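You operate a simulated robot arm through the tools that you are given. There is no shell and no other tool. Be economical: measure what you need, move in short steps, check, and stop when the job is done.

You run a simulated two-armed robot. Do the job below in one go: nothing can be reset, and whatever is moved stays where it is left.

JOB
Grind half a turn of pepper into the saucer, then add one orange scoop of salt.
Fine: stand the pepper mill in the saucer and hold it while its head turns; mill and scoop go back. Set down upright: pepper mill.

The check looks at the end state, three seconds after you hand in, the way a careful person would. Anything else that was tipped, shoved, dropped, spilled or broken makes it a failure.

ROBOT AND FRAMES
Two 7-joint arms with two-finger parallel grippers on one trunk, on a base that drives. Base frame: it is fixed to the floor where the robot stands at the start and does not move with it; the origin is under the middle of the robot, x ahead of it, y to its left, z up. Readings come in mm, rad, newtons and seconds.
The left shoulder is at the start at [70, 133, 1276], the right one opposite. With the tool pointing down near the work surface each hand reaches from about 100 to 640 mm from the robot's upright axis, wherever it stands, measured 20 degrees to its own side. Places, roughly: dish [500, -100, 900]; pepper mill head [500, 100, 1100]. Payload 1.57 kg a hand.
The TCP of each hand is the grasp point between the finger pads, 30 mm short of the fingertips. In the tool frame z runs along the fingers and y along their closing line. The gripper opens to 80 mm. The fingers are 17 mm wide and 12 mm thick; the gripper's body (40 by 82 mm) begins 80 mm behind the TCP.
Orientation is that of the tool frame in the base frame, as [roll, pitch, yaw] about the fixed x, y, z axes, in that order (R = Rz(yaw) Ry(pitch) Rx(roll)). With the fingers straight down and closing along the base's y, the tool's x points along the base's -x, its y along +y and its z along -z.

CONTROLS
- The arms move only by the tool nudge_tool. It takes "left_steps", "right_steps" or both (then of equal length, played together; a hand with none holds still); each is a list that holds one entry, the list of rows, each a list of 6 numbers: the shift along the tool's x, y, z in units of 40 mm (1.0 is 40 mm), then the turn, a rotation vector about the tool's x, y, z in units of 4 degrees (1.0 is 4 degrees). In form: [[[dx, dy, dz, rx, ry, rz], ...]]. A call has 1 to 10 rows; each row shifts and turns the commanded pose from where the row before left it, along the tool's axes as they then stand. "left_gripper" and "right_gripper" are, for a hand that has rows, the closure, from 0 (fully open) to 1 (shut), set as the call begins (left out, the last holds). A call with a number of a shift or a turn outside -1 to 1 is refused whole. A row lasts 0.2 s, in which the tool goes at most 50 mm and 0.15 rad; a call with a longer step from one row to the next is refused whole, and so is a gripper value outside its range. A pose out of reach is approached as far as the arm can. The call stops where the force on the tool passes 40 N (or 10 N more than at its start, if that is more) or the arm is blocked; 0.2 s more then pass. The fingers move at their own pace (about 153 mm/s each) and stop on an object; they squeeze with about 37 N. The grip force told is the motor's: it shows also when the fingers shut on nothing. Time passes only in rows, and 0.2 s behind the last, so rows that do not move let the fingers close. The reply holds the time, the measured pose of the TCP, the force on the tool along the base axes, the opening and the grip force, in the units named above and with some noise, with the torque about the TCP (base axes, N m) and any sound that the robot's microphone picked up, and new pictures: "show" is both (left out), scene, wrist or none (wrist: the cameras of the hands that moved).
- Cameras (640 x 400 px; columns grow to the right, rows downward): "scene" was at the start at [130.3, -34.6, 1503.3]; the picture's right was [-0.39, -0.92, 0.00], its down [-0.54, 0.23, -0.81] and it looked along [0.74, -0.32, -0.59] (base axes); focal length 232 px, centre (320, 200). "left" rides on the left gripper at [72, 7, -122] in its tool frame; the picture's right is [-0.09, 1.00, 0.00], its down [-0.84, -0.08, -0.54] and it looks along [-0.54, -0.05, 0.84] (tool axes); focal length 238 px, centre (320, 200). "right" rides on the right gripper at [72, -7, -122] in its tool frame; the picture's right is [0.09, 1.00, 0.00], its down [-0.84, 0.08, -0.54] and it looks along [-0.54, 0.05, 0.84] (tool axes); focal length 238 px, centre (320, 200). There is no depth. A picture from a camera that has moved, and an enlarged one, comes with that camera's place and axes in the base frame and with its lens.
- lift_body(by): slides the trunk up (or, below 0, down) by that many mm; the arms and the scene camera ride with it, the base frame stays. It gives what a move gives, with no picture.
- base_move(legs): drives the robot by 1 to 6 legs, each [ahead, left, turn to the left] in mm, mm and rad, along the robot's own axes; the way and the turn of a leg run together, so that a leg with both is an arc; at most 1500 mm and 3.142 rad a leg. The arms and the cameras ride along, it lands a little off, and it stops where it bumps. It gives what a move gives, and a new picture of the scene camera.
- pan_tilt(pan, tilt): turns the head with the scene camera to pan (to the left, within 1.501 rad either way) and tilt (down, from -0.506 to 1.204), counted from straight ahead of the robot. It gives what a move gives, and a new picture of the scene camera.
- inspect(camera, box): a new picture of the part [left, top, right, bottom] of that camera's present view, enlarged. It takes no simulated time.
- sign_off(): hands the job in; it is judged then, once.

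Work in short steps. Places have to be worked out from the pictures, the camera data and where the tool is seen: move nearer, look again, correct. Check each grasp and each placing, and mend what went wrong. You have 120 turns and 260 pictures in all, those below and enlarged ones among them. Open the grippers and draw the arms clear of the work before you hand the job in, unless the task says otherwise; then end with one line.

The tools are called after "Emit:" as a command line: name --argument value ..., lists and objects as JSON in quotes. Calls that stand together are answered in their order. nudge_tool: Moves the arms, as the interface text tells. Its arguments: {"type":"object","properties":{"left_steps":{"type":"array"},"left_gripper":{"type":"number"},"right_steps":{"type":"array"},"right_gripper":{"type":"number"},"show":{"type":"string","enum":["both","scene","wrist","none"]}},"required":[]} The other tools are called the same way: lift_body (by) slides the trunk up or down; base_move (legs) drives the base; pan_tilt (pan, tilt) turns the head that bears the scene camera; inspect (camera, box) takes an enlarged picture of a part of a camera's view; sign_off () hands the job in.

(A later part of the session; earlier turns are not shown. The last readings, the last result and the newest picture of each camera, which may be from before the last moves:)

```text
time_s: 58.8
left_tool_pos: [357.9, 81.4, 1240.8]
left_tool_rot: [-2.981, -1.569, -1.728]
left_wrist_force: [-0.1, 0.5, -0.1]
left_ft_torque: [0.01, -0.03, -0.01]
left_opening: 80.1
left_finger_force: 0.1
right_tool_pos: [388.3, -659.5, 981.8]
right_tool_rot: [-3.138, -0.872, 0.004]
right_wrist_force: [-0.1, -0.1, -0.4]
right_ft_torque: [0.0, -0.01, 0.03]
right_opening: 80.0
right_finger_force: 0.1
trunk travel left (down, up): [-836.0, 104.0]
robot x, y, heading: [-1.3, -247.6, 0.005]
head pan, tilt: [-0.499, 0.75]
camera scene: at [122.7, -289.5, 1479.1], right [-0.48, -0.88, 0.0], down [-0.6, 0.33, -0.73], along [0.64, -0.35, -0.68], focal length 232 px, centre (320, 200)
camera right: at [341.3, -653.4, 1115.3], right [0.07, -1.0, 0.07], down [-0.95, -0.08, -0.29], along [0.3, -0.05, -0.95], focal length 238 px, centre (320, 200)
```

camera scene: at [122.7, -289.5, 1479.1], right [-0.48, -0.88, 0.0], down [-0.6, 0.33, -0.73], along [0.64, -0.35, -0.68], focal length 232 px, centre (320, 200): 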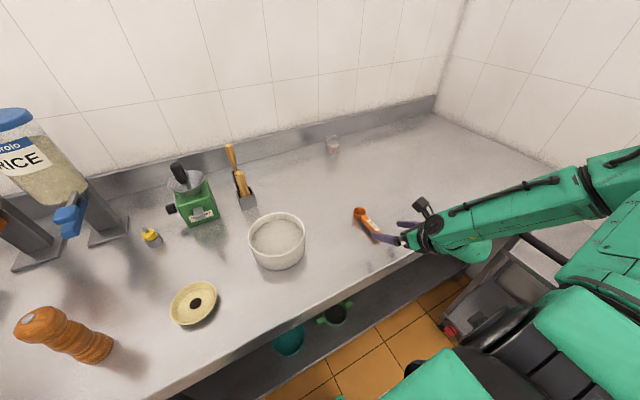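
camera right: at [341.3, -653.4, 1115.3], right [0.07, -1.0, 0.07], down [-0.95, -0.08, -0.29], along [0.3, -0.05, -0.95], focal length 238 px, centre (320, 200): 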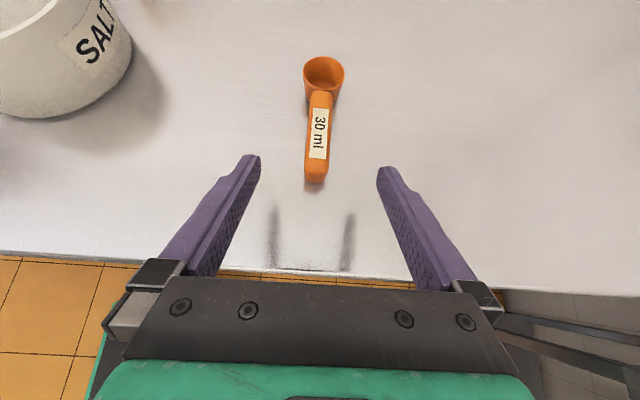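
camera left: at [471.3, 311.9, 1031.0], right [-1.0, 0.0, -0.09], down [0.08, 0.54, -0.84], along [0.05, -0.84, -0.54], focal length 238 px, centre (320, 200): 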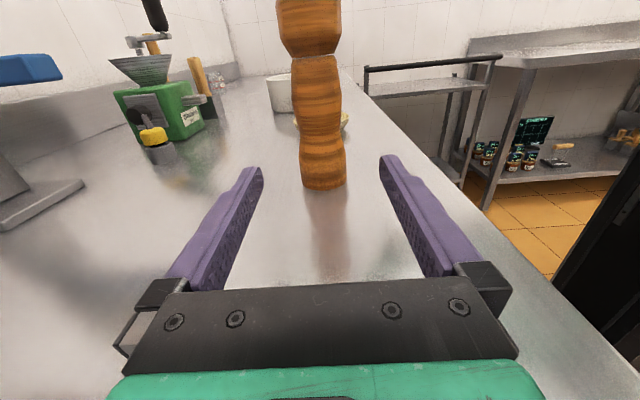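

Well aligned. I advance along the finger axis to straddle the handle.

Emit:
nudge_tool --right_steps '[[[0, 0, 0.7, 0, 0, 0], [0, -0.02, 0.6, 0, 0, 0], [0, 0, 0.6, 0, 0, 0]]]' --show "wrist"

Emit:
inspect --camera "scene" --box '[330, 180, 430, 260]'

```text
time_s: 59.6
left_tool_pos: [357.9, 82.2, 1240.8]
left_tool_rot: [1.192, -1.568, 0.382]
left_wrist_force: [0.8, 0.8, -0.3]
left_ft_torque: [0.02, 0.01, 0.0]
left_opening: 80.1
left_finger_force: 0.1
right_tool_pos: [446.0, -656.3, 933.2]
right_tool_rot: [-3.136, -0.87, 0.004]
right_wrist_force: [-0.7, 0.9, 0.3]
right_ft_torque: [-0.01, 0.07, -0.01]
right_opening: 80.2
right_finger_force: 0.1
trunk travel left (down, up): [-836.0, 104.0]
robot x, y, heading: [1.8, -245.0, 0.003]
head pan, tilt: [-0.499, 0.75]
camera right: at [398.5, -651.0, 1066.3], right [0.06, -1.0, 0.07], down [-0.95, -0.08, -0.29], along [0.3, -0.05, -0.95], focal length 238 px, centre (320, 200)
```

right: 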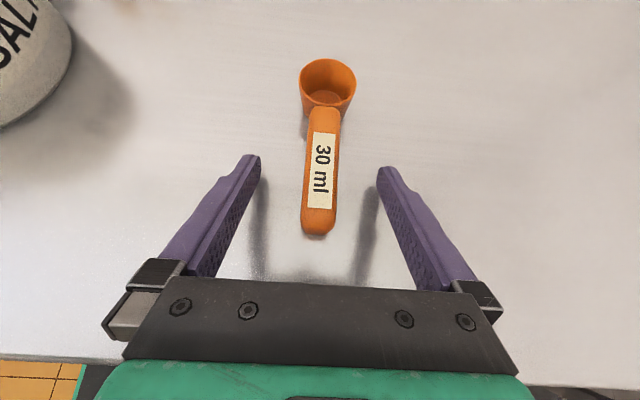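

```text
5.00 times, centred on (380, 220) of scene
camera zoom: at [124.1, -287.7, 1479.0], right [-0.48, -0.88, 0.0], down [-0.6, 0.32, -0.73], along [0.64, -0.35, -0.68], focal length 1162 px, centre (20, 100)
```

zoom: 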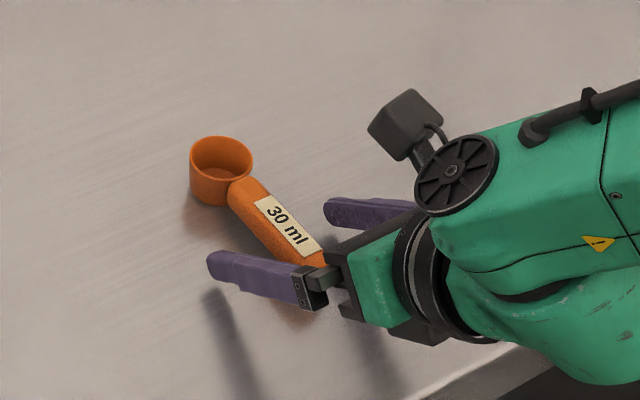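

Aligned around the handle. Advance 3 mm more and close.

Emit:
nudge_tool --right_steps '[[[0, 0, 0.07, 0, 0, 0], [0, 0, 0, 0, 0, 0]]]' --show "none"

Emit:
nudge_tool --right_steps '[[[0, 0, 0, 0, 0, 0], [0, 0, 0, 0, 0, 0], [0, 0, 0, 0, 0, 0]]]' --right_gripper 1 --show "wrist"

Emit:
inspect --camera "scene" --box '[330, 180, 430, 260]'

```text
time_s: 60.2
left_tool_pos: [356.2, 83.1, 1241.4]
left_tool_rot: [-1.741, -1.57, -2.967]
left_wrist_force: [-0.3, 0.3, 0.4]
left_ft_torque: [0.01, 0.0, 0.0]
left_opening: 80.5
left_finger_force: 0.1
right_tool_pos: [447.9, -656.9, 929.9]
right_tool_rot: [-3.138, -0.873, 0.003]
right_wrist_force: [-0.1, -0.1, 0.3]
right_ft_torque: [-0.05, 0.01, -0.02]
right_opening: 80.2
right_finger_force: 0.1
trunk travel left (down, up): [-836.0, 104.0]
robot x, y, heading: [0.9, -248.3, 0.006]
head pan, tilt: [-0.499, 0.75]
```

```text
time_s: 61.0
left_tool_pos: [356.9, 81.3, 1241.4]
left_tool_rot: [2.603, -1.571, -1.027]
left_wrist_force: [-0.1, -0.2, 0.3]
left_ft_torque: [0.01, 0.0, -0.02]
left_opening: 80.1
left_finger_force: 0.0
right_tool_pos: [447.5, -655.9, 930.9]
right_tool_rot: [-3.139, -0.872, 0.004]
right_wrist_force: [-0.9, 0.2, 0.3]
right_ft_torque: [-0.04, -0.04, -0.02]
right_opening: 21.0
right_finger_force: 34.4
trunk travel left (down, up): [-836.0, 104.0]
robot x, y, heading: [3.7, -248.1, 0.003]
head pan, tilt: [-0.499, 0.75]
camera right: at [400.1, -651.0, 1064.9], right [0.07, -1.0, 0.07], down [-0.95, -0.08, -0.29], along [0.3, -0.05, -0.95], focal length 238 px, centre (320, 200)
```

right: 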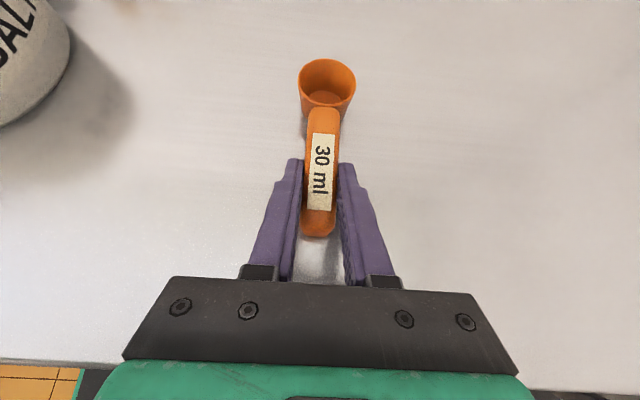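

```text
5.00 times, centred on (380, 220) of scene
camera zoom: at [123.0, -288.1, 1479.0], right [-0.48, -0.88, 0.0], down [-0.6, 0.32, -0.73], along [0.64, -0.35, -0.68], focal length 1162 px, centre (20, 100)
```

zoom: 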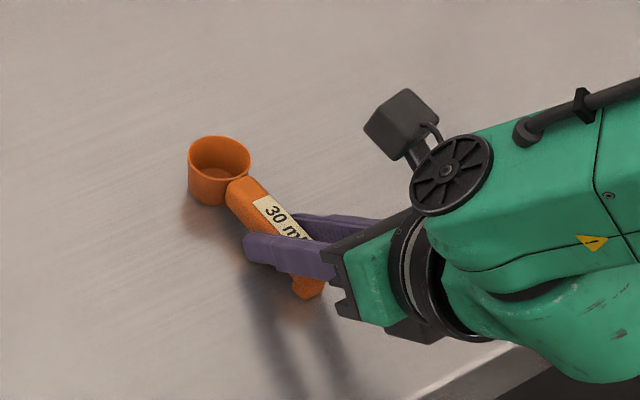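

Handle gripped (21 mm). I lift the scoop 150 mm straight up, then drive the base back left 250 mm so tub and saucer are in front.

Emit:
nudge_tool --right_steps '[[[0.36, 0, -0.3, 0, 0, 0], [0.36, 0, -0.3, 0, 0, 0], [0.54, 0, -0.453, 0, 0, 0], [0.54, 0, -0.453, 0, 0, 0], [0.54, 0, -0.453, 0, 0, 0], [0.54, 0, -0.453, 0, 0, 0]]]' --show "wrist"

Emit:
base_move --legs '[[0, 250, 0]]'

```text
time_s: 62.4
left_tool_pos: [357.3, 81.8, 1241.9]
left_tool_rot: [2.498, -1.57, -0.921]
left_wrist_force: [0.6, -0.5, 0.9]
left_ft_torque: [0.04, 0.02, 0.01]
left_opening: 80.1
left_finger_force: 0.0
right_tool_pos: [445.6, -657.5, 1082.4]
right_tool_rot: [-3.138, -0.874, 0.004]
right_wrist_force: [-0.2, 0.5, -0.7]
right_ft_torque: [0.01, 0.04, -0.02]
right_opening: 21.1
right_finger_force: 34.1
trunk travel left (down, up): [-836.0, 104.0]
robot x, y, heading: [1.0, -248.4, 0.001]
head pan, tilt: [-0.499, 0.75]
camera right: at [397.8, -651.1, 1217.0], right [0.06, -1.0, 0.07], down [-0.95, -0.08, -0.29], along [0.3, -0.05, -0.95], focal length 238 px, centre (320, 200)
```

right: 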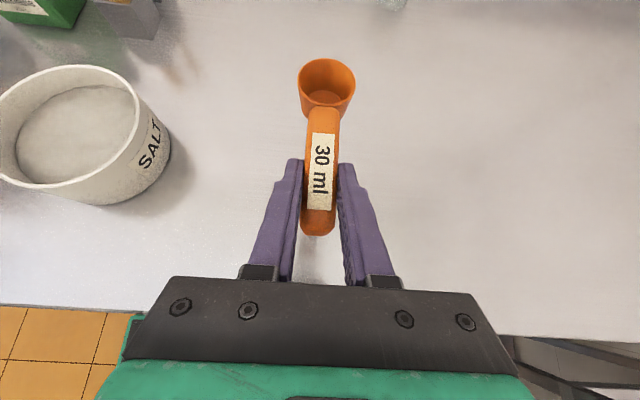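

```text
time_s: 64.3
left_tool_pos: [355.4, 329.6, 1241.4]
left_tool_rot: [3.132, -1.57, -1.553]
left_wrist_force: [0.4, 0.5, 0.6]
left_ft_torque: [0.04, -0.02, 0.02]
left_opening: 80.1
left_finger_force: 0.0
right_tool_pos: [446.1, -409.4, 1081.1]
right_tool_rot: [-3.135, -0.873, 0.002]
right_wrist_force: [-0.7, -0.6, -0.2]
right_ft_torque: [0.01, 0.02, 0.02]
right_opening: 21.4
right_finger_force: 34.1
trunk travel left (down, up): [-836.0, 104.0]
robot x, y, heading: [0.4, 2.5, 0.006]
head pan, tilt: [-0.499, 0.75]
camera scene: at [122.2, -40.9, 1479.0], right [-0.47, -0.88, 0.0], down [-0.6, 0.33, -0.73], along [0.64, -0.35, -0.68], focal length 232 px, centre (320, 200)
```

scene: 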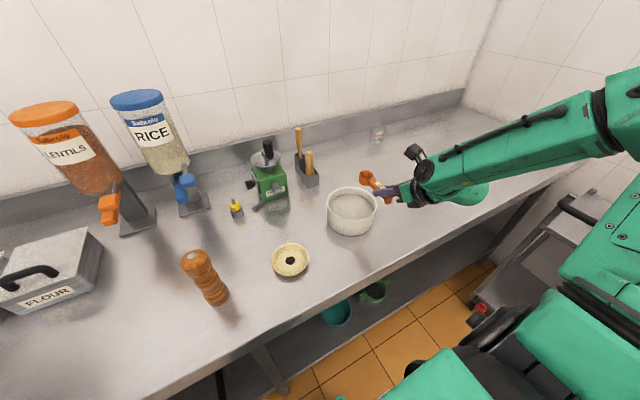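

Scoop held firmly. I take the wrist view over the tub to locate its rim.

Emit:
inspect --camera "right" --box '[0, 0, 640, 400]'

Emit:
inspect --camera "scene" --box '[300, 150, 420, 250]'

```text
1.00 times, centred on (320, 200) of right
camera zoom: at [398.5, -403.7, 1215.4], right [0.07, -1.0, 0.07], down [-0.95, -0.08, -0.29], along [0.3, -0.04, -0.95], focal length 238 px, centre (320, 200)
```

zoom: 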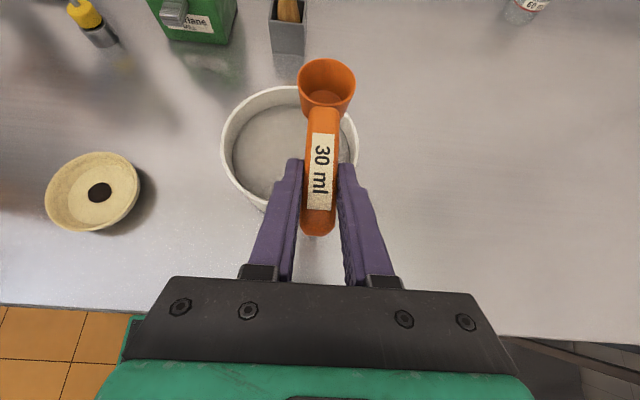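

```text
4.00 times, centred on (360, 200) of scene
camera zoom: at [122.2, -40.9, 1479.0], right [-0.47, -0.88, 0.0], down [-0.6, 0.33, -0.73], along [0.64, -0.35, -0.68], focal length 929 px, centre (160, 200)
```

zoom: 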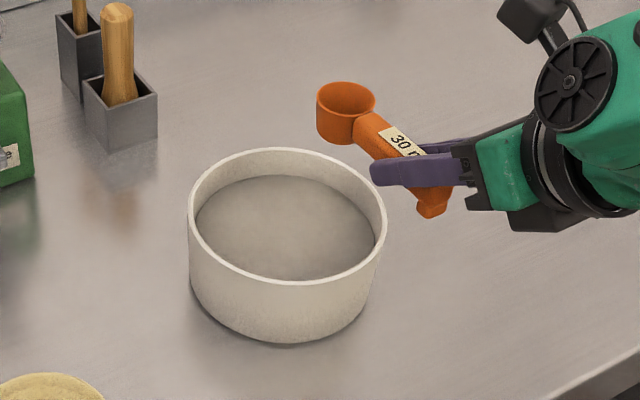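

Combining views: tub centre ≈[531,-376], rim z≈980, inner radius ≈72, salt level ≈957. I move the scoop over it and tilt it 30° nose-down, hovering above the rim.

Emit:
nudge_tool --right_steps '[[[0.375, -0.425, 0.485, 0, 0, 0], [0.375, -0.425, 0.485, 0, 0, 0], [0, 0, 0, 0, -1, 0], [0, 0, 0, 0, -1, 0], [0, 0, 0, 0, -1, 0], [0, 0, 0, 0, -1, 0], [0, 0, 0, 0, -1, 0], [0, 0, 0, 0, -1, 0], [0, 0, 0, 0, -1, 0], [0, 0, 0, 0, -0.5, 0]]]' --show "both"

Emit:
inspect --camera "scene" --box '[300, 150, 420, 250]'

```text
time_s: 66.5
left_tool_pos: [355.3, 331.0, 1240.9]
left_tool_rot: [-1.096, -1.57, 2.671]
left_wrist_force: [-0.1, 1.0, 0.0]
left_ft_torque: [-0.01, 0.03, 0.01]
left_opening: 80.1
left_finger_force: 0.1
right_tool_pos: [491.8, -422.9, 1061.8]
right_tool_rot: [-3.134, -0.349, 0.009]
right_wrist_force: [0.6, 0.1, 0.0]
right_ft_torque: [0.04, 0.02, -0.01]
right_opening: 21.1
right_finger_force: 34.6
right hand out of reach, approached as far as the arm can: row 2, 3, 4, 5, 6, 9
trunk travel left (down, up): [-836.0, 104.0]
robot x, y, heading: [-2.8, 2.4, -0.0]
head pan, tilt: [-0.499, 0.75]
camera scene: at [122.5, -38.4, 1479.0], right [-0.47, -0.88, 0.0], down [-0.6, 0.32, -0.73], along [0.64, -0.35, -0.68], focal length 232 px, centre (320, 200)
camera right: at [516.8, -415.9, 1202.3], right [0.1, -0.99, 0.02], down [-0.97, -0.09, 0.22], along [-0.22, -0.04, -0.97], focal length 238 px, centre (320, 200)
```

scene: 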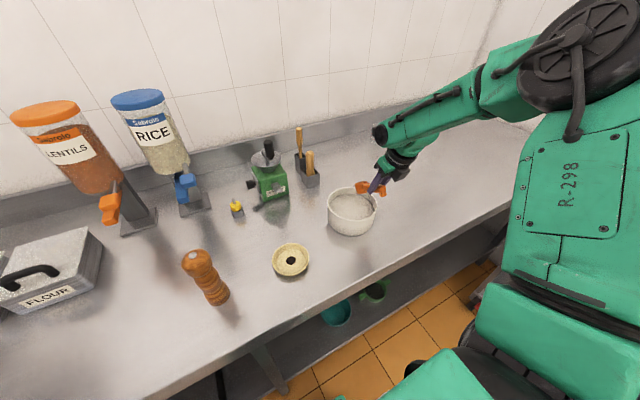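
right: 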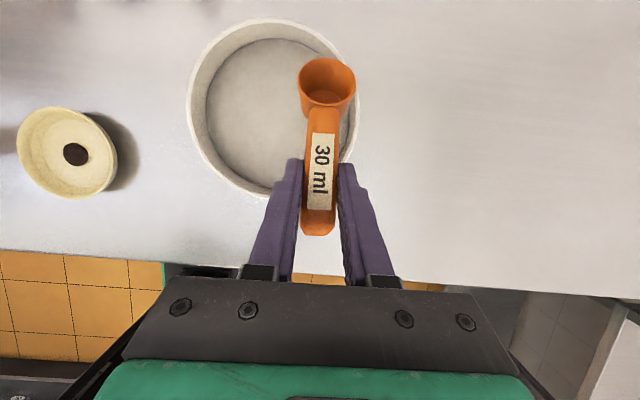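

```text
4.00 times, centred on (360, 200) of scene
camera zoom: at [122.5, -38.4, 1479.0], right [-0.47, -0.88, 0.0], down [-0.6, 0.32, -0.73], along [0.64, -0.35, -0.68], focal length 929 px, centre (160, 200)
```

zoom: 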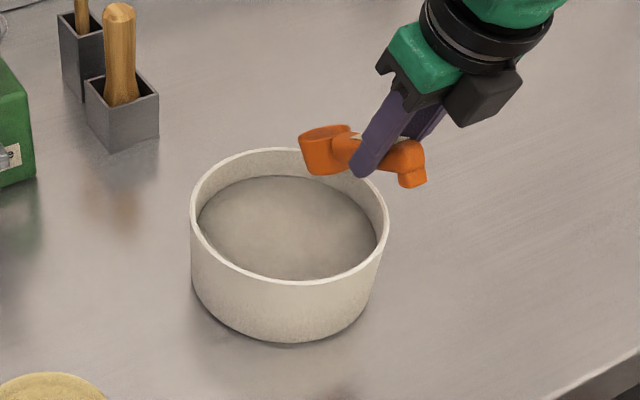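

The arm's wrist limit pulled the hand off (-423 y). I raise 40 mm and swing the scoop's heading about vertical to ~38°, away from the limit.

Emit:
nudge_tool --right_steps '[[[0.342, 0, -0.94, 0, 0, 0], [0, 0, 0, 0.364, 0, -1], [0, 0, 0, 0.364, 0, -1], [0, 0, 0, 0.364, 0, -1], [0, 0, 0, 0.364, 0, -1], [0, 0, 0, 0.364, 0, -1], [0, 0, 0, 0.364, 0, -1], [0, 0, 0, 0.364, 0, -1], [0, 0, 0, 0.364, 0, -1], [0, 0, 0, 0.364, 0, -1]]]' --show "wrist"

```text
time_s: 68.7
left_tool_pos: [356.6, 332.2, 1241.2]
left_tool_rot: [2.481, -1.571, -0.906]
left_wrist_force: [-0.5, -0.8, -0.4]
left_ft_torque: [0.02, 0.0, 0.02]
left_opening: 79.8
left_finger_force: 0.1
right_tool_pos: [491.9, -425.7, 1102.1]
right_tool_rot: [-3.139, -0.351, 0.678]
right_wrist_force: [0.6, 0.4, -0.9]
right_ft_torque: [-0.01, 0.02, 0.0]
right_opening: 21.2
right_finger_force: 33.8
right hand out of reach, approached as far as the arm can: row 1
trunk travel left (down, up): [-836.0, 104.0]
robot x, y, heading: [-1.8, -1.3, 0.007]
head pan, tilt: [-0.499, 0.75]
camera right: at [507.4, -404.3, 1242.0], right [0.69, -0.72, 0.03], down [-0.71, -0.67, 0.22], along [-0.14, -0.17, -0.97], focal length 238 px, centre (320, 200)
```

right: 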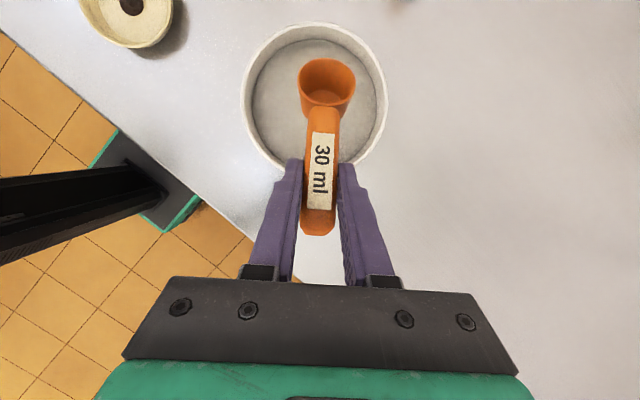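

Free of the limit now (yaw 39°). I shift the cup over the far part of the tub and come down to just above the rim.

Emit:
nudge_tool --right_steps '[[[0.237, -0.14, 0.525, 0, 0, 0], [0.237, -0.14, 0.525, 0, 0, 0]]]' --show "wrist"

Emit:
inspect --camera "scene" --box '[300, 150, 420, 250]'

```text
time_s: 69.3
left_tool_pos: [356.9, 332.0, 1240.1]
left_tool_rot: [1.331, -1.568, 0.245]
left_wrist_force: [0.8, -0.9, -1.2]
left_ft_torque: [0.01, -0.04, 0.03]
left_opening: 80.0
left_finger_force: 0.1
right_tool_pos: [510.6, -397.0, 1069.3]
right_tool_rot: [-3.137, -0.35, 0.675]
right_wrist_force: [0.1, -0.1, -1.1]
right_ft_torque: [-0.01, 0.05, 0.01]
right_opening: 21.2
right_finger_force: 34.6
trunk travel left (down, up): [-836.0, 104.0]
robot x, y, heading: [3.4, -1.1, 0.006]
head pan, tilt: [-0.499, 0.75]
camera right: at [525.9, -375.6, 1209.0], right [0.69, -0.72, 0.03], down [-0.71, -0.67, 0.22], along [-0.14, -0.17, -0.97], focal length 238 px, centre (320, 200)
```

right: 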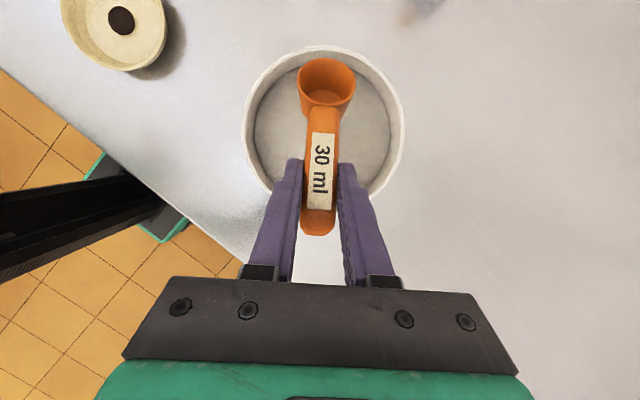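

```text
4.00 times, centred on (360, 200) of scene
camera zoom: at [123.6, -37.9, 1478.9], right [-0.47, -0.88, 0.0], down [-0.6, 0.32, -0.73], along [0.64, -0.35, -0.68], focal length 929 px, centre (160, 200)
```

zoom: 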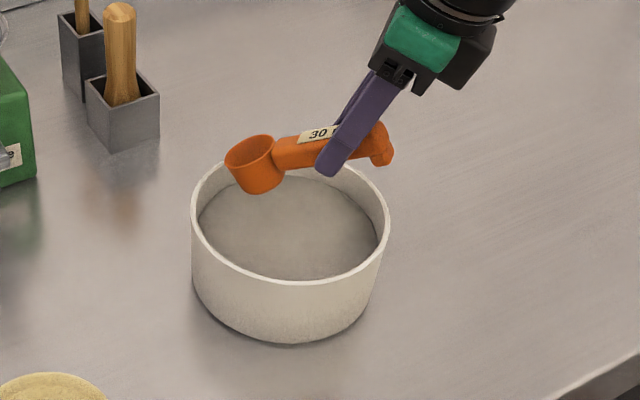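

Down-looking views put the tub centre at ≈[545,-371]; the cup should sit 45 mm beyond it along its heading so the handle foot clears the near wall. I shift 17 mm forward and lower 25 mm, then check.

Emit:
nudge_tool --right_steps '[[[0.4, 0.04, 0.145, 0, 0, 0], [0.107, 0, -0.294, 0, 0, 0], [-0.32, 0, 0.88, 0, 0, 0]]]' --show "wrist"

Emit:
inspect --camera "scene" --box '[300, 150, 420, 250]'

```text
time_s: 70.1
left_tool_pos: [355.4, 329.3, 1242.3]
left_tool_rot: [2.934, -1.57, -1.356]
left_wrist_force: [-0.5, -0.8, -0.1]
left_ft_torque: [-0.02, 0.02, -0.01]
left_opening: 79.6
left_finger_force: 0.1
right_tool_pos: [523.0, -386.9, 1045.1]
right_tool_rot: [-3.138, -0.35, 0.676]
right_wrist_force: [-0.2, -0.3, -0.5]
right_ft_torque: [-0.03, 0.0, 0.01]
right_opening: 20.8
right_finger_force: 34.5
trunk travel left (down, up): [-836.0, 104.0]
robot x, y, heading: [0.3, 2.5, 0.001]
head pan, tilt: [-0.499, 0.75]
camera right: at [539.0, -366.4, 1184.4], right [0.69, -0.72, 0.03], down [-0.71, -0.67, 0.22], along [-0.14, -0.17, -0.97], focal length 238 px, centre (320, 200)
```

right: 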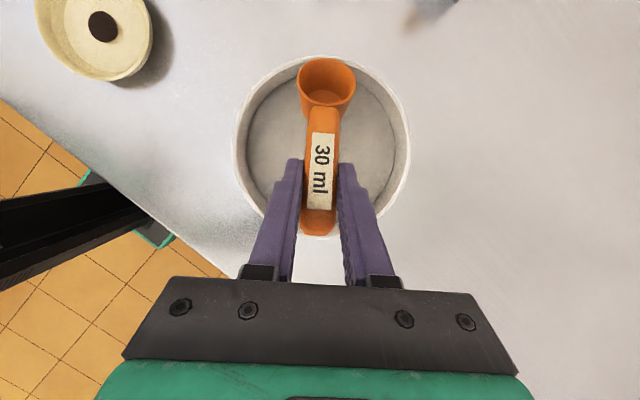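

```text
4.00 times, centred on (360, 200) of scene
camera zoom: at [122.6, -39.7, 1479.0], right [-0.47, -0.88, 0.0], down [-0.6, 0.32, -0.73], along [0.64, -0.35, -0.68], focal length 929 px, centre (160, 200)
```

zoom: 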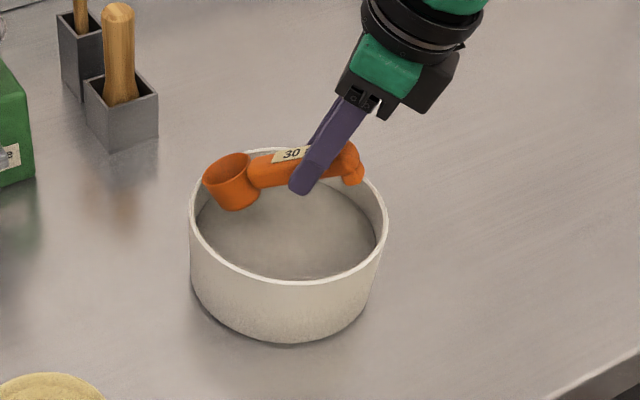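

Centred along the heading (offset 44 mm, lateral <1 mm). I lower 30 mm, checking clearance of cup lip and handle foot.

Emit:
nudge_tool --right_steps '[[[-0.128, 0, 0.3525, 0, 0, 0], [-0.128, 0, 0.3525, 0, 0, 0]]]' --show "wrist"

Emit:
inspect --camera "scene" --box '[310, 150, 400, 240]'

```text
time_s: 70.7
left_tool_pos: [355.7, 330.7, 1240.3]
left_tool_rot: [-0.305, -1.57, 1.882]
left_wrist_force: [0.5, -0.8, 0.3]
left_ft_torque: [0.01, 0.0, -0.01]
left_opening: 79.9
left_finger_force: 0.2
right_tool_pos: [523.7, -387.4, 1014.0]
right_tool_rot: [-3.139, -0.352, 0.675]
right_wrist_force: [-1.1, -0.7, -1.0]
right_ft_torque: [-0.02, 0.12, 0.01]
right_opening: 21.3
right_finger_force: 33.8
trunk travel left (down, up): [-836.0, 104.0]
robot x, y, heading: [0.4, 4.1, 0.003]
head pan, tilt: [-0.499, 0.75]
camera right: at [539.8, -366.1, 1153.6], right [0.69, -0.72, 0.03], down [-0.71, -0.67, 0.22], along [-0.14, -0.17, -0.97], focal length 238 px, centre (320, 200)
```

right: 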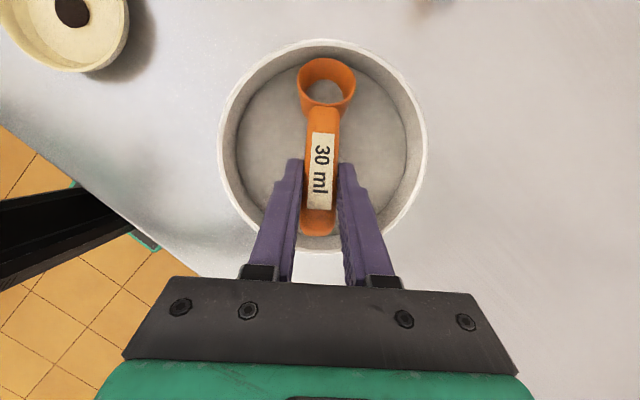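

```text
4.44 times, centred on (355, 195) of scene
camera zoom: at [122.5, -39.2, 1479.0], right [-0.47, -0.88, 0.0], down [-0.6, 0.32, -0.73], along [0.64, -0.35, -0.68], focal length 1032 px, centre (164, 222)
```

zoom: 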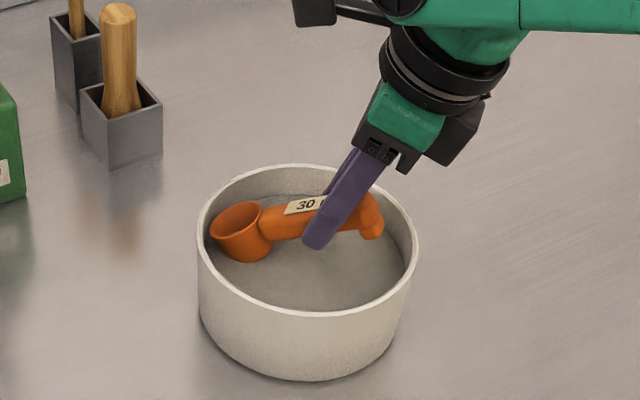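

Clearances good and the cup is entering the salt. I go down 24 mm more, slowly.

Emit:
nudge_tool --right_steps '[[[-0.068, 0, 0.188, 0, 0, 0], [-0.068, 0, 0.188, 0, 0, 0], [-0.068, 0, 0.188, 0, 0, 0]]]' --show "wrist"

Emit:
inspect --camera "scene" --box '[310, 150, 400, 240]'

```text
time_s: 71.5
left_tool_pos: [353.8, 331.1, 1241.4]
left_tool_rot: [-1.894, -1.569, -2.815]
left_wrist_force: [-0.3, 0.0, -0.4]
left_ft_torque: [0.02, -0.02, -0.01]
left_opening: 80.1
left_finger_force: 0.0
right_tool_pos: [522.4, -387.5, 991.5]
right_tool_rot: [-3.139, -0.351, 0.675]
right_wrist_force: [-4.1, -1.8, 1.0]
right_ft_torque: [-0.08, 0.13, 0.04]
right_opening: 21.2
right_finger_force: 33.9
trunk travel left (down, up): [-836.0, 104.0]
robot x, y, heading: [-3.1, -0.3, 0.008]
head pan, tilt: [-0.499, 0.75]
camera right: at [538.7, -366.2, 1131.2], right [0.69, -0.72, 0.03], down [-0.71, -0.67, 0.22], along [-0.14, -0.17, -0.97], focal length 238 px, centre (320, 200)
```

right: 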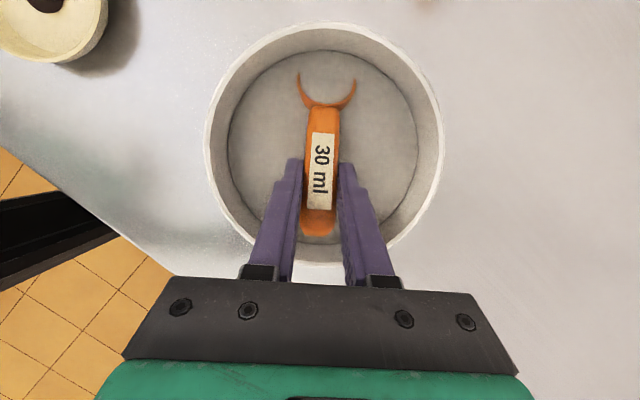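

```text
4.44 times, centred on (355, 195) of scene
camera zoom: at [120.5, -38.9, 1479.2], right [-0.47, -0.88, 0.0], down [-0.6, 0.32, -0.73], along [0.64, -0.35, -0.68], focal length 1032 px, centre (164, 222)
```

zoom: 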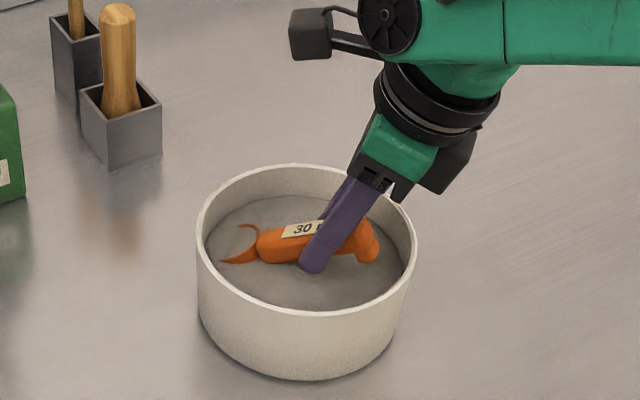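

Salt level is ≈948; the mouth is half under. I rotate the scoop level about its cup centre while sinking ~8 mm so the whole mouth is covered.

Emit:
nudge_tool --right_steps '[[[-0.1185, 0, 0.108, 0, 0.9375, 0], [-0.1185, 0, 0.108, 0, 0.9375, 0], [-0.1185, 0, 0.108, 0, 0.9375, 0], [-0.1185, 0, 0.108, 0, 0.9375, 0]]]' --show "wrist"

Emit:
inspect --camera "scene" --box '[310, 150, 400, 240]'

```text
time_s: 72.5
left_tool_pos: [355.1, 331.5, 1240.9]
left_tool_rot: [-2.288, -1.57, -2.425]
left_wrist_force: [0.1, 0.3, 0.1]
left_ft_torque: [0.0, 0.01, 0.01]
left_opening: 80.1
left_finger_force: 0.1
right_tool_pos: [515.2, -394.2, 968.3]
right_tool_rot: [-3.137, -0.613, 0.675]
right_wrist_force: [-2.5, -1.7, -0.1]
right_ft_torque: [-0.06, 0.09, 0.04]
right_opening: 21.2
right_finger_force: 34.6
trunk travel left (down, up): [-836.0, 104.0]
robot x, y, heading: [-1.9, 1.8, 0.003]
head pan, tilt: [-0.499, 0.75]
camera right: at [502.5, -395.5, 1109.0], right [0.68, -0.73, 0.05], down [-0.73, -0.68, -0.04], along [0.06, -0.01, -1.0], focal length 238 px, centre (320, 200)
```

right: 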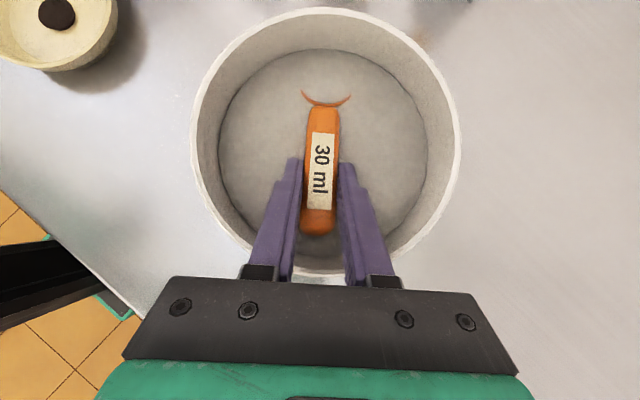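

```text
4.44 times, centred on (355, 195) of scene
camera zoom: at [121.4, -39.0, 1479.1], right [-0.47, -0.88, 0.0], down [-0.6, 0.32, -0.73], along [0.64, -0.35, -0.68], focal length 1032 px, centre (164, 222)
```

zoom: 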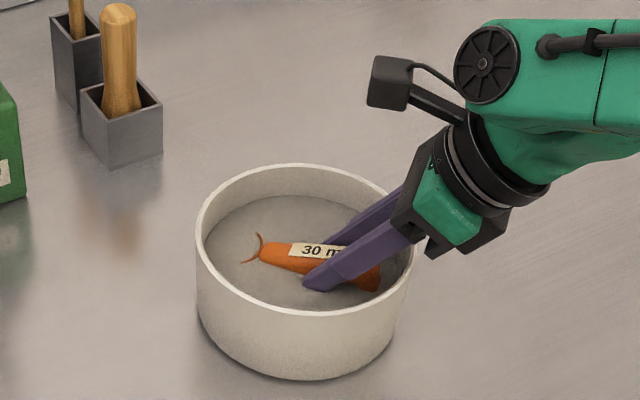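

Levelling fully would bring the fingers onto the tub's rim, so I stop at ~10° nose-down: a bit more rotation and 4 mm deeper to cover the mouth.

Emit:
nudge_tool --right_steps '[[[-0.1345, 0, 0.128, 0, 0.9375, 0], [-0.065, 0, 0.069, 0, 0.31, 0]]]' --show "wrist"

Emit:
inspect --camera "scene" --box '[310, 150, 400, 240]'

```text
time_s: 73.1
left_tool_pos: [355.2, 331.2, 1242.2]
left_tool_rot: [-1.924, -1.57, -2.783]
left_wrist_force: [-0.4, 0.0, 0.2]
left_ft_torque: [0.01, 0.04, -0.03]
left_opening: 80.1
left_finger_force: 0.1
right_tool_pos: [515.1, -394.0, 956.6]
right_tool_rot: [-3.138, -0.701, 0.674]
right_wrist_force: [-4.2, -1.6, 1.8]
right_ft_torque: [0.06, -0.06, 0.05]
right_opening: 21.2
right_finger_force: 34.9
trunk travel left (down, up): [-836.0, 104.0]
robot x, y, heading: [-0.8, 5.0, 0.003]
head pan, tilt: [-0.499, 0.75]
camera right: at [491.4, -404.2, 1097.2], right [0.68, -0.73, 0.06], down [-0.72, -0.68, -0.13], along [0.13, 0.04, -0.99], focal length 238 px, centre (320, 200)
```

right: 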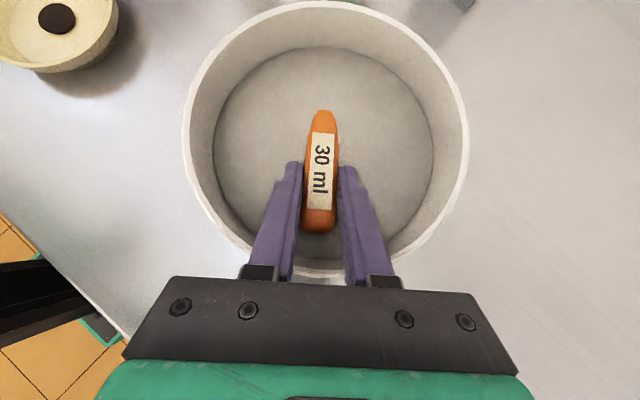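

```text
4.44 times, centred on (355, 195) of scene
camera zoom: at [120.5, -38.9, 1479.2], right [-0.47, -0.88, 0.0], down [-0.6, 0.32, -0.73], along [0.64, -0.35, -0.68], focal length 1032 px, centre (164, 222)
```

zoom: 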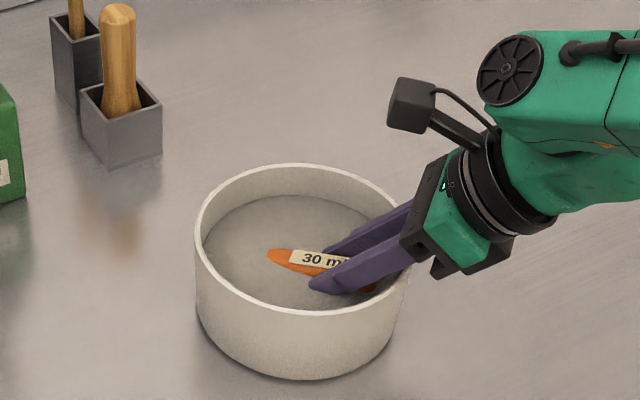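

Mouth fully covered. I lift slowly straight up, levelling the last 10° as it clears the rim height.

Emit:
nudge_tool --right_steps '[[[0.129, 0, -0.153, 0, 0, 0], [0.129, 0, -0.153, 0, 0, 0], [0.04, 0, -0.072, 0, 0.83, 0], [0.045, 0, -0.068, 0, 0.83, 0], [0.05, 0, -0.06, 0, 0.83, 0], [0.2, 0, -0.165, 0, 0, 0], [0.3, 0, -0.25, 0, 0, 0], [0.3, 0, -0.25, 0, 0, 0]]]' --show "both"

Emit:
inspect --camera "scene" --box '[310, 140, 400, 230]'

Emit:
inspect --camera "right" --box '[260, 30, 390, 130]'

```text
time_s: 74.9
left_tool_pos: [354.9, 332.3, 1240.8]
left_tool_rot: [-1.784, -1.57, -2.924]
left_wrist_force: [0.4, 0.4, -0.5]
left_ft_torque: [0.01, 0.02, 0.01]
left_opening: 79.9
left_finger_force: 0.0
right_tool_pos: [514.3, -392.7, 1024.5]
right_tool_rot: [-3.136, -0.873, 0.673]
right_wrist_force: [0.6, 0.3, -0.3]
right_ft_torque: [-0.04, -0.02, -0.02]
right_opening: 20.9
right_finger_force: 34.6
trunk travel left (down, up): [-836.0, 104.0]
robot x, y, heading: [-2.8, 1.9, 0.009]
head pan, tilt: [-0.499, 0.75]
camera scene: at [121.8, -38.3, 1479.0], right [-0.47, -0.88, 0.0], down [-0.6, 0.32, -0.73], along [0.64, -0.35, -0.68], focal length 232 px, centre (320, 200)
camera right: at [472.4, -418.0, 1158.1], right [0.67, -0.74, 0.07], down [-0.7, -0.66, -0.29], along [0.26, 0.15, -0.95], focal length 238 px, centre (320, 200)
```

scene: 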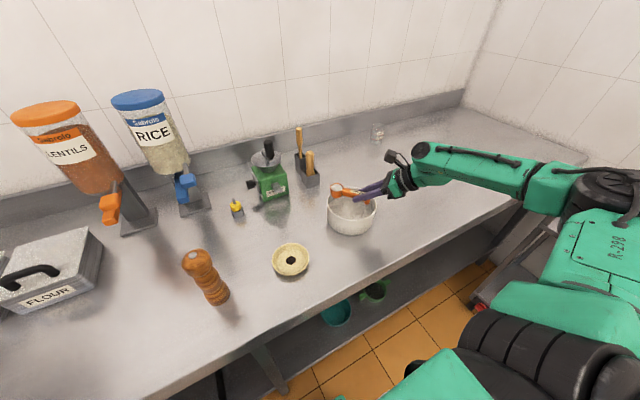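
right: 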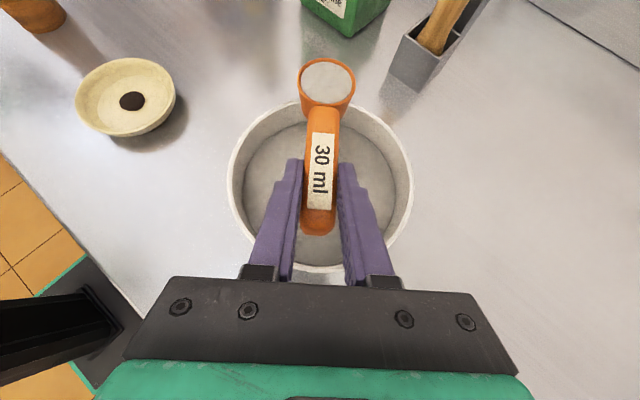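

```text
4.44 times, centred on (355, 185) of scene
camera zoom: at [121.8, -38.3, 1479.0], right [-0.47, -0.88, 0.0], down [-0.6, 0.32, -0.73], along [0.64, -0.35, -0.68], focal length 1032 px, centre (164, 267)
```

zoom: 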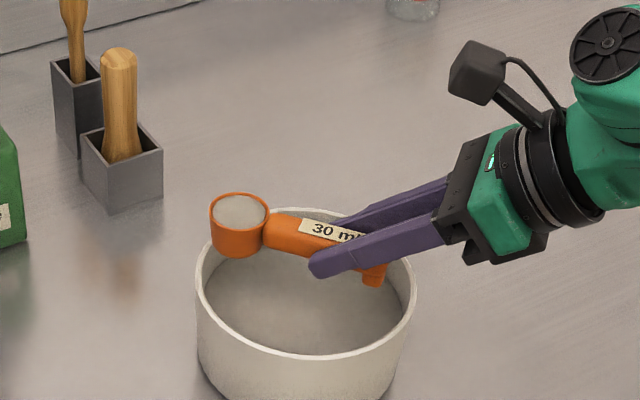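

```text
4.00 times, centred on (325, 80) of right
camera zoom: at [472.4, -418.0, 1158.1], right [0.67, -0.74, 0.07], down [-0.7, -0.66, -0.29], along [0.26, 0.15, -0.95], focal length 953 px, centre (300, 680)
```

zoom: 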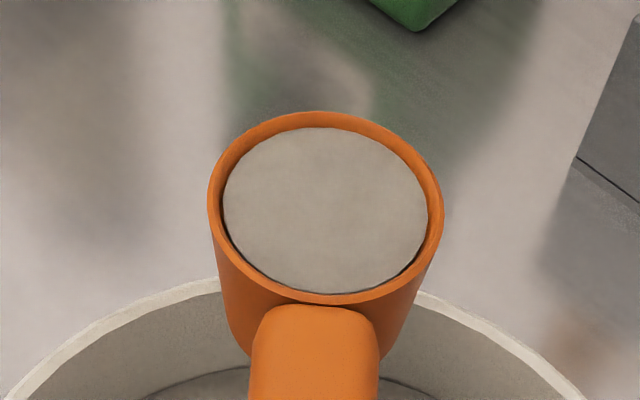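

The cup is full and level. I carry it level over to the saucer at constant height.

Emit:
nudge_tool --right_steps '[[[0.06, -0.555, 0.072, 0, 0, 0], [0.06, -0.555, 0.072, 0, 0, 0], [0.06, -0.555, 0.072, 0, 0, 0], [0.06, -0.555, 0.072, 0, 0, 0], [0.06, -0.555, 0.072, 0, 0, 0], [0.06, -0.555, 0.072, 0, 0, 0], [0.06, -0.555, 0.072, 0, 0, 0], [0.06, -0.555, 0.072, 0, 0, 0], [0.06, -0.555, 0.072, 0, 0, 0], [0.06, -0.555, 0.072, 0, 0, 0]]]' --show "both"

```text
time_s: 77.1
left_tool_pos: [356.5, 332.9, 1240.3]
left_tool_rot: [0.131, -1.568, 1.442]
left_wrist_force: [0.2, -0.4, 0.2]
left_ft_torque: [-0.02, 0.0, 0.0]
left_opening: 80.0
left_finger_force: 0.0
right_tool_pos: [414.3, -202.1, 1018.4]
right_tool_rot: [-3.142, -0.872, 0.673]
right_wrist_force: [-0.6, -0.4, -0.1]
right_ft_torque: [-0.04, 0.02, -0.04]
right_opening: 20.8
right_finger_force: 34.9
right hand out of reach, approached as far as the arm can: row 10
trunk travel left (down, up): [-836.0, 104.0]
robot x, y, heading: [1.6, -0.1, 0.006]
head pan, tilt: [-0.499, 0.75]
camera scene: at [122.3, -37.1, 1479.1], right [-0.47, -0.88, 0.0], down [-0.6, 0.32, -0.73], along [0.64, -0.35, -0.68], focal length 232 px, centre (320, 200)
camera right: at [373.1, -226.0, 1152.6], right [0.67, -0.74, 0.07], down [-0.7, -0.66, -0.29], along [0.26, 0.15, -0.95], focal length 238 px, centre (320, 200)
```

scene: 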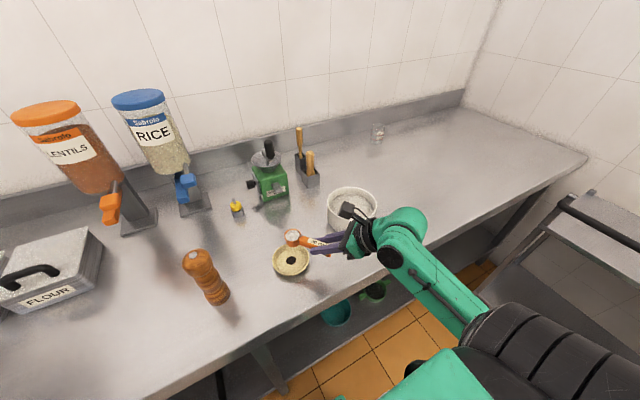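
right: 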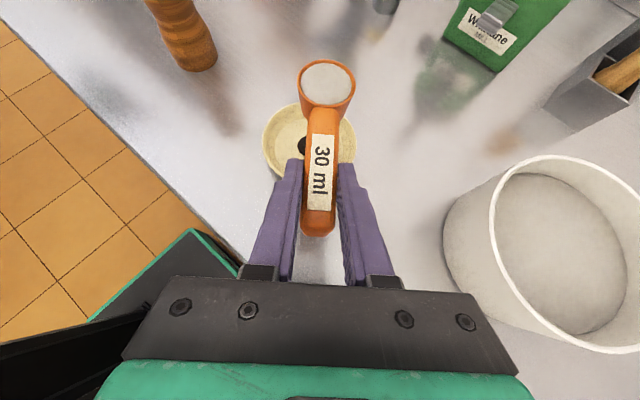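

Near the wrist limit again; I swing the scoop's heading 28° further counter-clockwise about vertical (keeping it level) to gain margin.

Emit:
nudge_tool --right_steps '[[[0, 0, 0, 0.766, 0, -0.643], [0, 0, 0, 0.766, 0, -0.643], [0, 0, 0, 0.766, 0, -0.643], [0, 0, 0, 0.766, 0, -0.643], [0, 0, 0, 0.766, 0, -0.643], [0, 0, 0, 0.766, 0, -0.643], [0, 0, 0, 0.766, 0, -0.643]]]' --show "wrist"

```text
time_s: 78.7
left_tool_pos: [355.1, 331.7, 1240.9]
left_tool_rot: [2.27, -1.57, -0.694]
left_wrist_force: [0.0, 0.0, -1.4]
left_ft_torque: [-0.01, 0.01, 0.03]
left_opening: 80.0
left_finger_force: 0.1
right_tool_pos: [413.1, -204.3, 1017.0]
right_tool_rot: [-3.139, -0.874, 1.163]
right_wrist_force: [0.4, -0.2, 0.0]
right_ft_torque: [-0.02, 0.02, -0.02]
right_opening: 21.2
right_finger_force: 34.2
trunk travel left (down, up): [-836.0, 104.0]
robot x, y, heading: [-1.0, 0.9, 0.003]
head pan, tilt: [-0.499, 0.75]
camera right: at [388.6, -244.8, 1152.4], right [0.94, -0.34, 0.07], down [-0.3, -0.91, -0.29], along [0.16, 0.26, -0.95], focal length 238 px, centre (320, 200)
```

right: 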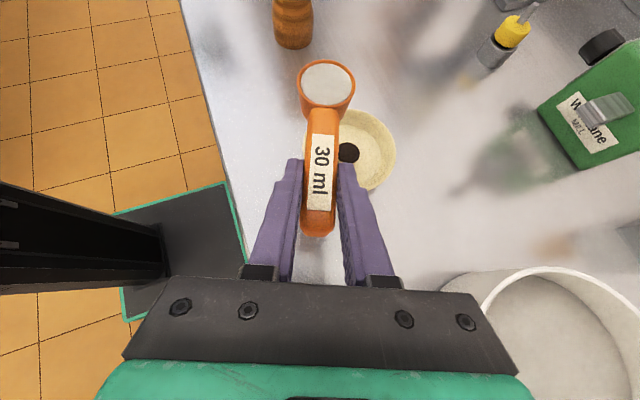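

Now I bring the cup down over the saucer (mouth ≈968 high, slightly behind centre).

Emit:
nudge_tool --right_steps '[[[-0.25, 0.2, 0.152, 0, 0, 0], [-0.25, 0.2, 0.152, 0, 0, 0], [-0.25, 0.2, 0.152, 0, 0, 0], [-0.25, 0.2, 0.152, 0, 0, 0]]]' --show "wrist"

Emit:
inspect --camera "scene" --box '[240, 200, 360, 300]'

```text
time_s: 79.7
left_tool_pos: [356.9, 331.5, 1241.0]
left_tool_rot: [2.055, -1.57, -0.479]
left_wrist_force: [-0.1, -0.6, -0.8]
left_ft_torque: [0.01, 0.02, -0.01]
left_opening: 80.0
left_finger_force: 0.0
right_tool_pos: [440.0, -222.5, 971.8]
right_tool_rot: [-3.137, -0.874, 1.161]
right_wrist_force: [-0.4, 0.1, -0.4]
right_ft_torque: [-0.05, 0.02, 0.01]
right_opening: 21.1
right_finger_force: 34.4
trunk travel left (down, up): [-836.0, 104.0]
robot x, y, heading: [-2.1, 0.2, 0.003]
head pan, tilt: [-0.499, 0.75]
camera right: at [415.9, -263.3, 1105.7], right [0.94, -0.34, 0.07], down [-0.31, -0.91, -0.29], along [0.16, 0.26, -0.95], focal length 238 px, centre (320, 200)
```

right: 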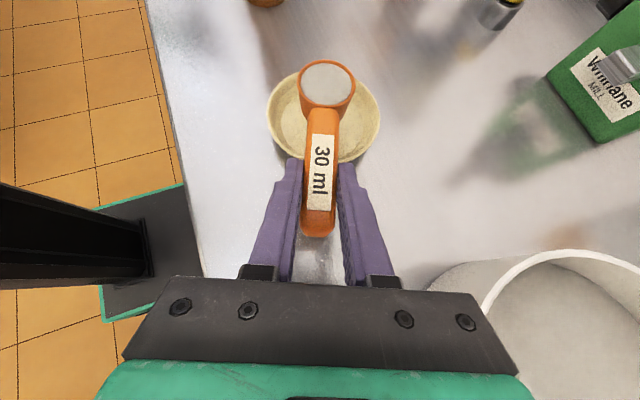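

```text
4.00 times, centred on (300, 250) of scene
camera zoom: at [122.9, -38.6, 1479.0], right [-0.47, -0.88, 0.0], down [-0.6, 0.32, -0.73], along [0.64, -0.35, -0.68], focal length 929 px, centre (400, 0)
```

zoom: 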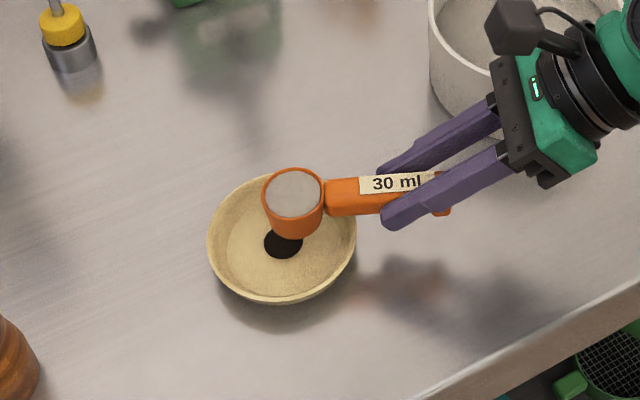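

Cup is over the saucer. I begin pouring: rotate nose-down 32° about the cup mouth.

Emit:
nudge_tool --right_steps '[[[0.118, 0, -0.0865, 0, -1, 0], [0.118, 0, -0.0865, 0, -1, 0], [0.118, 0, -0.0865, 0, -1, 0], [0.118, 0, -0.0865, 0, -1, 0], [0.118, 0, -0.0865, 0, -1, 0], [0.118, 0, -0.0865, 0, -1, 0], [0.118, 0, -0.0865, 0, -1, 0], [0.118, 0, -0.0865, 0, -1, 0]]]' --show "wrist"

Emit:
inspect --camera "scene" --box '[240, 200, 360, 300]'

```text
time_s: 81.5
left_tool_pos: [355.9, 332.2, 1240.5]
left_tool_rot: [-2.323, -1.57, -2.386]
left_wrist_force: [0.1, 0.1, 0.2]
left_ft_torque: [0.02, -0.01, -0.01]
left_opening: 80.1
left_finger_force: 0.1
right_tool_pos: [445.1, -209.5, 1017.1]
right_tool_rot: [-3.141, -0.316, 1.164]
right_wrist_force: [0.7, -0.7, -1.0]
right_ft_torque: [0.01, 0.0, 0.01]
right_opening: 21.1
right_finger_force: 34.6
trunk travel left (down, up): [-836.0, 104.0]
robot x, y, heading: [-1.8, 1.3, 0.007]
head pan, tilt: [-0.499, 0.75]
camera right: at [451.2, -179.3, 1155.4], right [0.95, -0.31, 0.03], down [-0.31, -0.92, 0.26], along [-0.06, -0.25, -0.97], focal length 238 px, centre (320, 200)
```

right: 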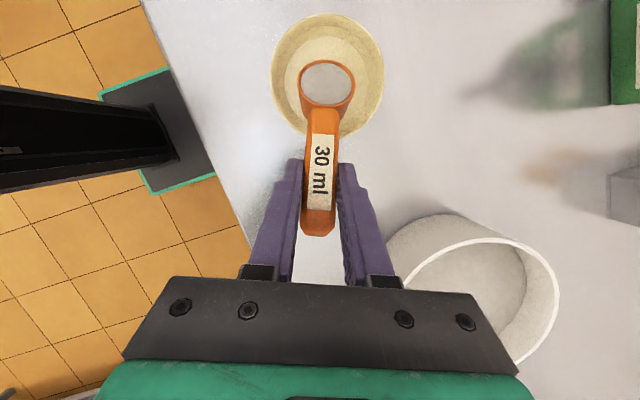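

```text
4.00 times, centred on (300, 250) of scene
camera zoom: at [122.8, -37.6, 1479.0], right [-0.47, -0.88, 0.0], down [-0.6, 0.32, -0.73], along [0.64, -0.35, -0.68], focal length 929 px, centre (400, 0)
```

zoom: 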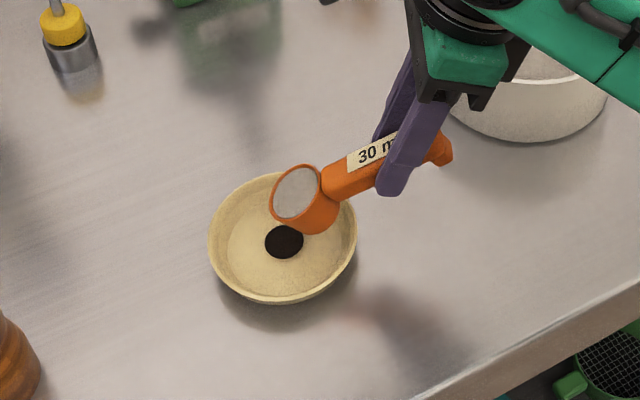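

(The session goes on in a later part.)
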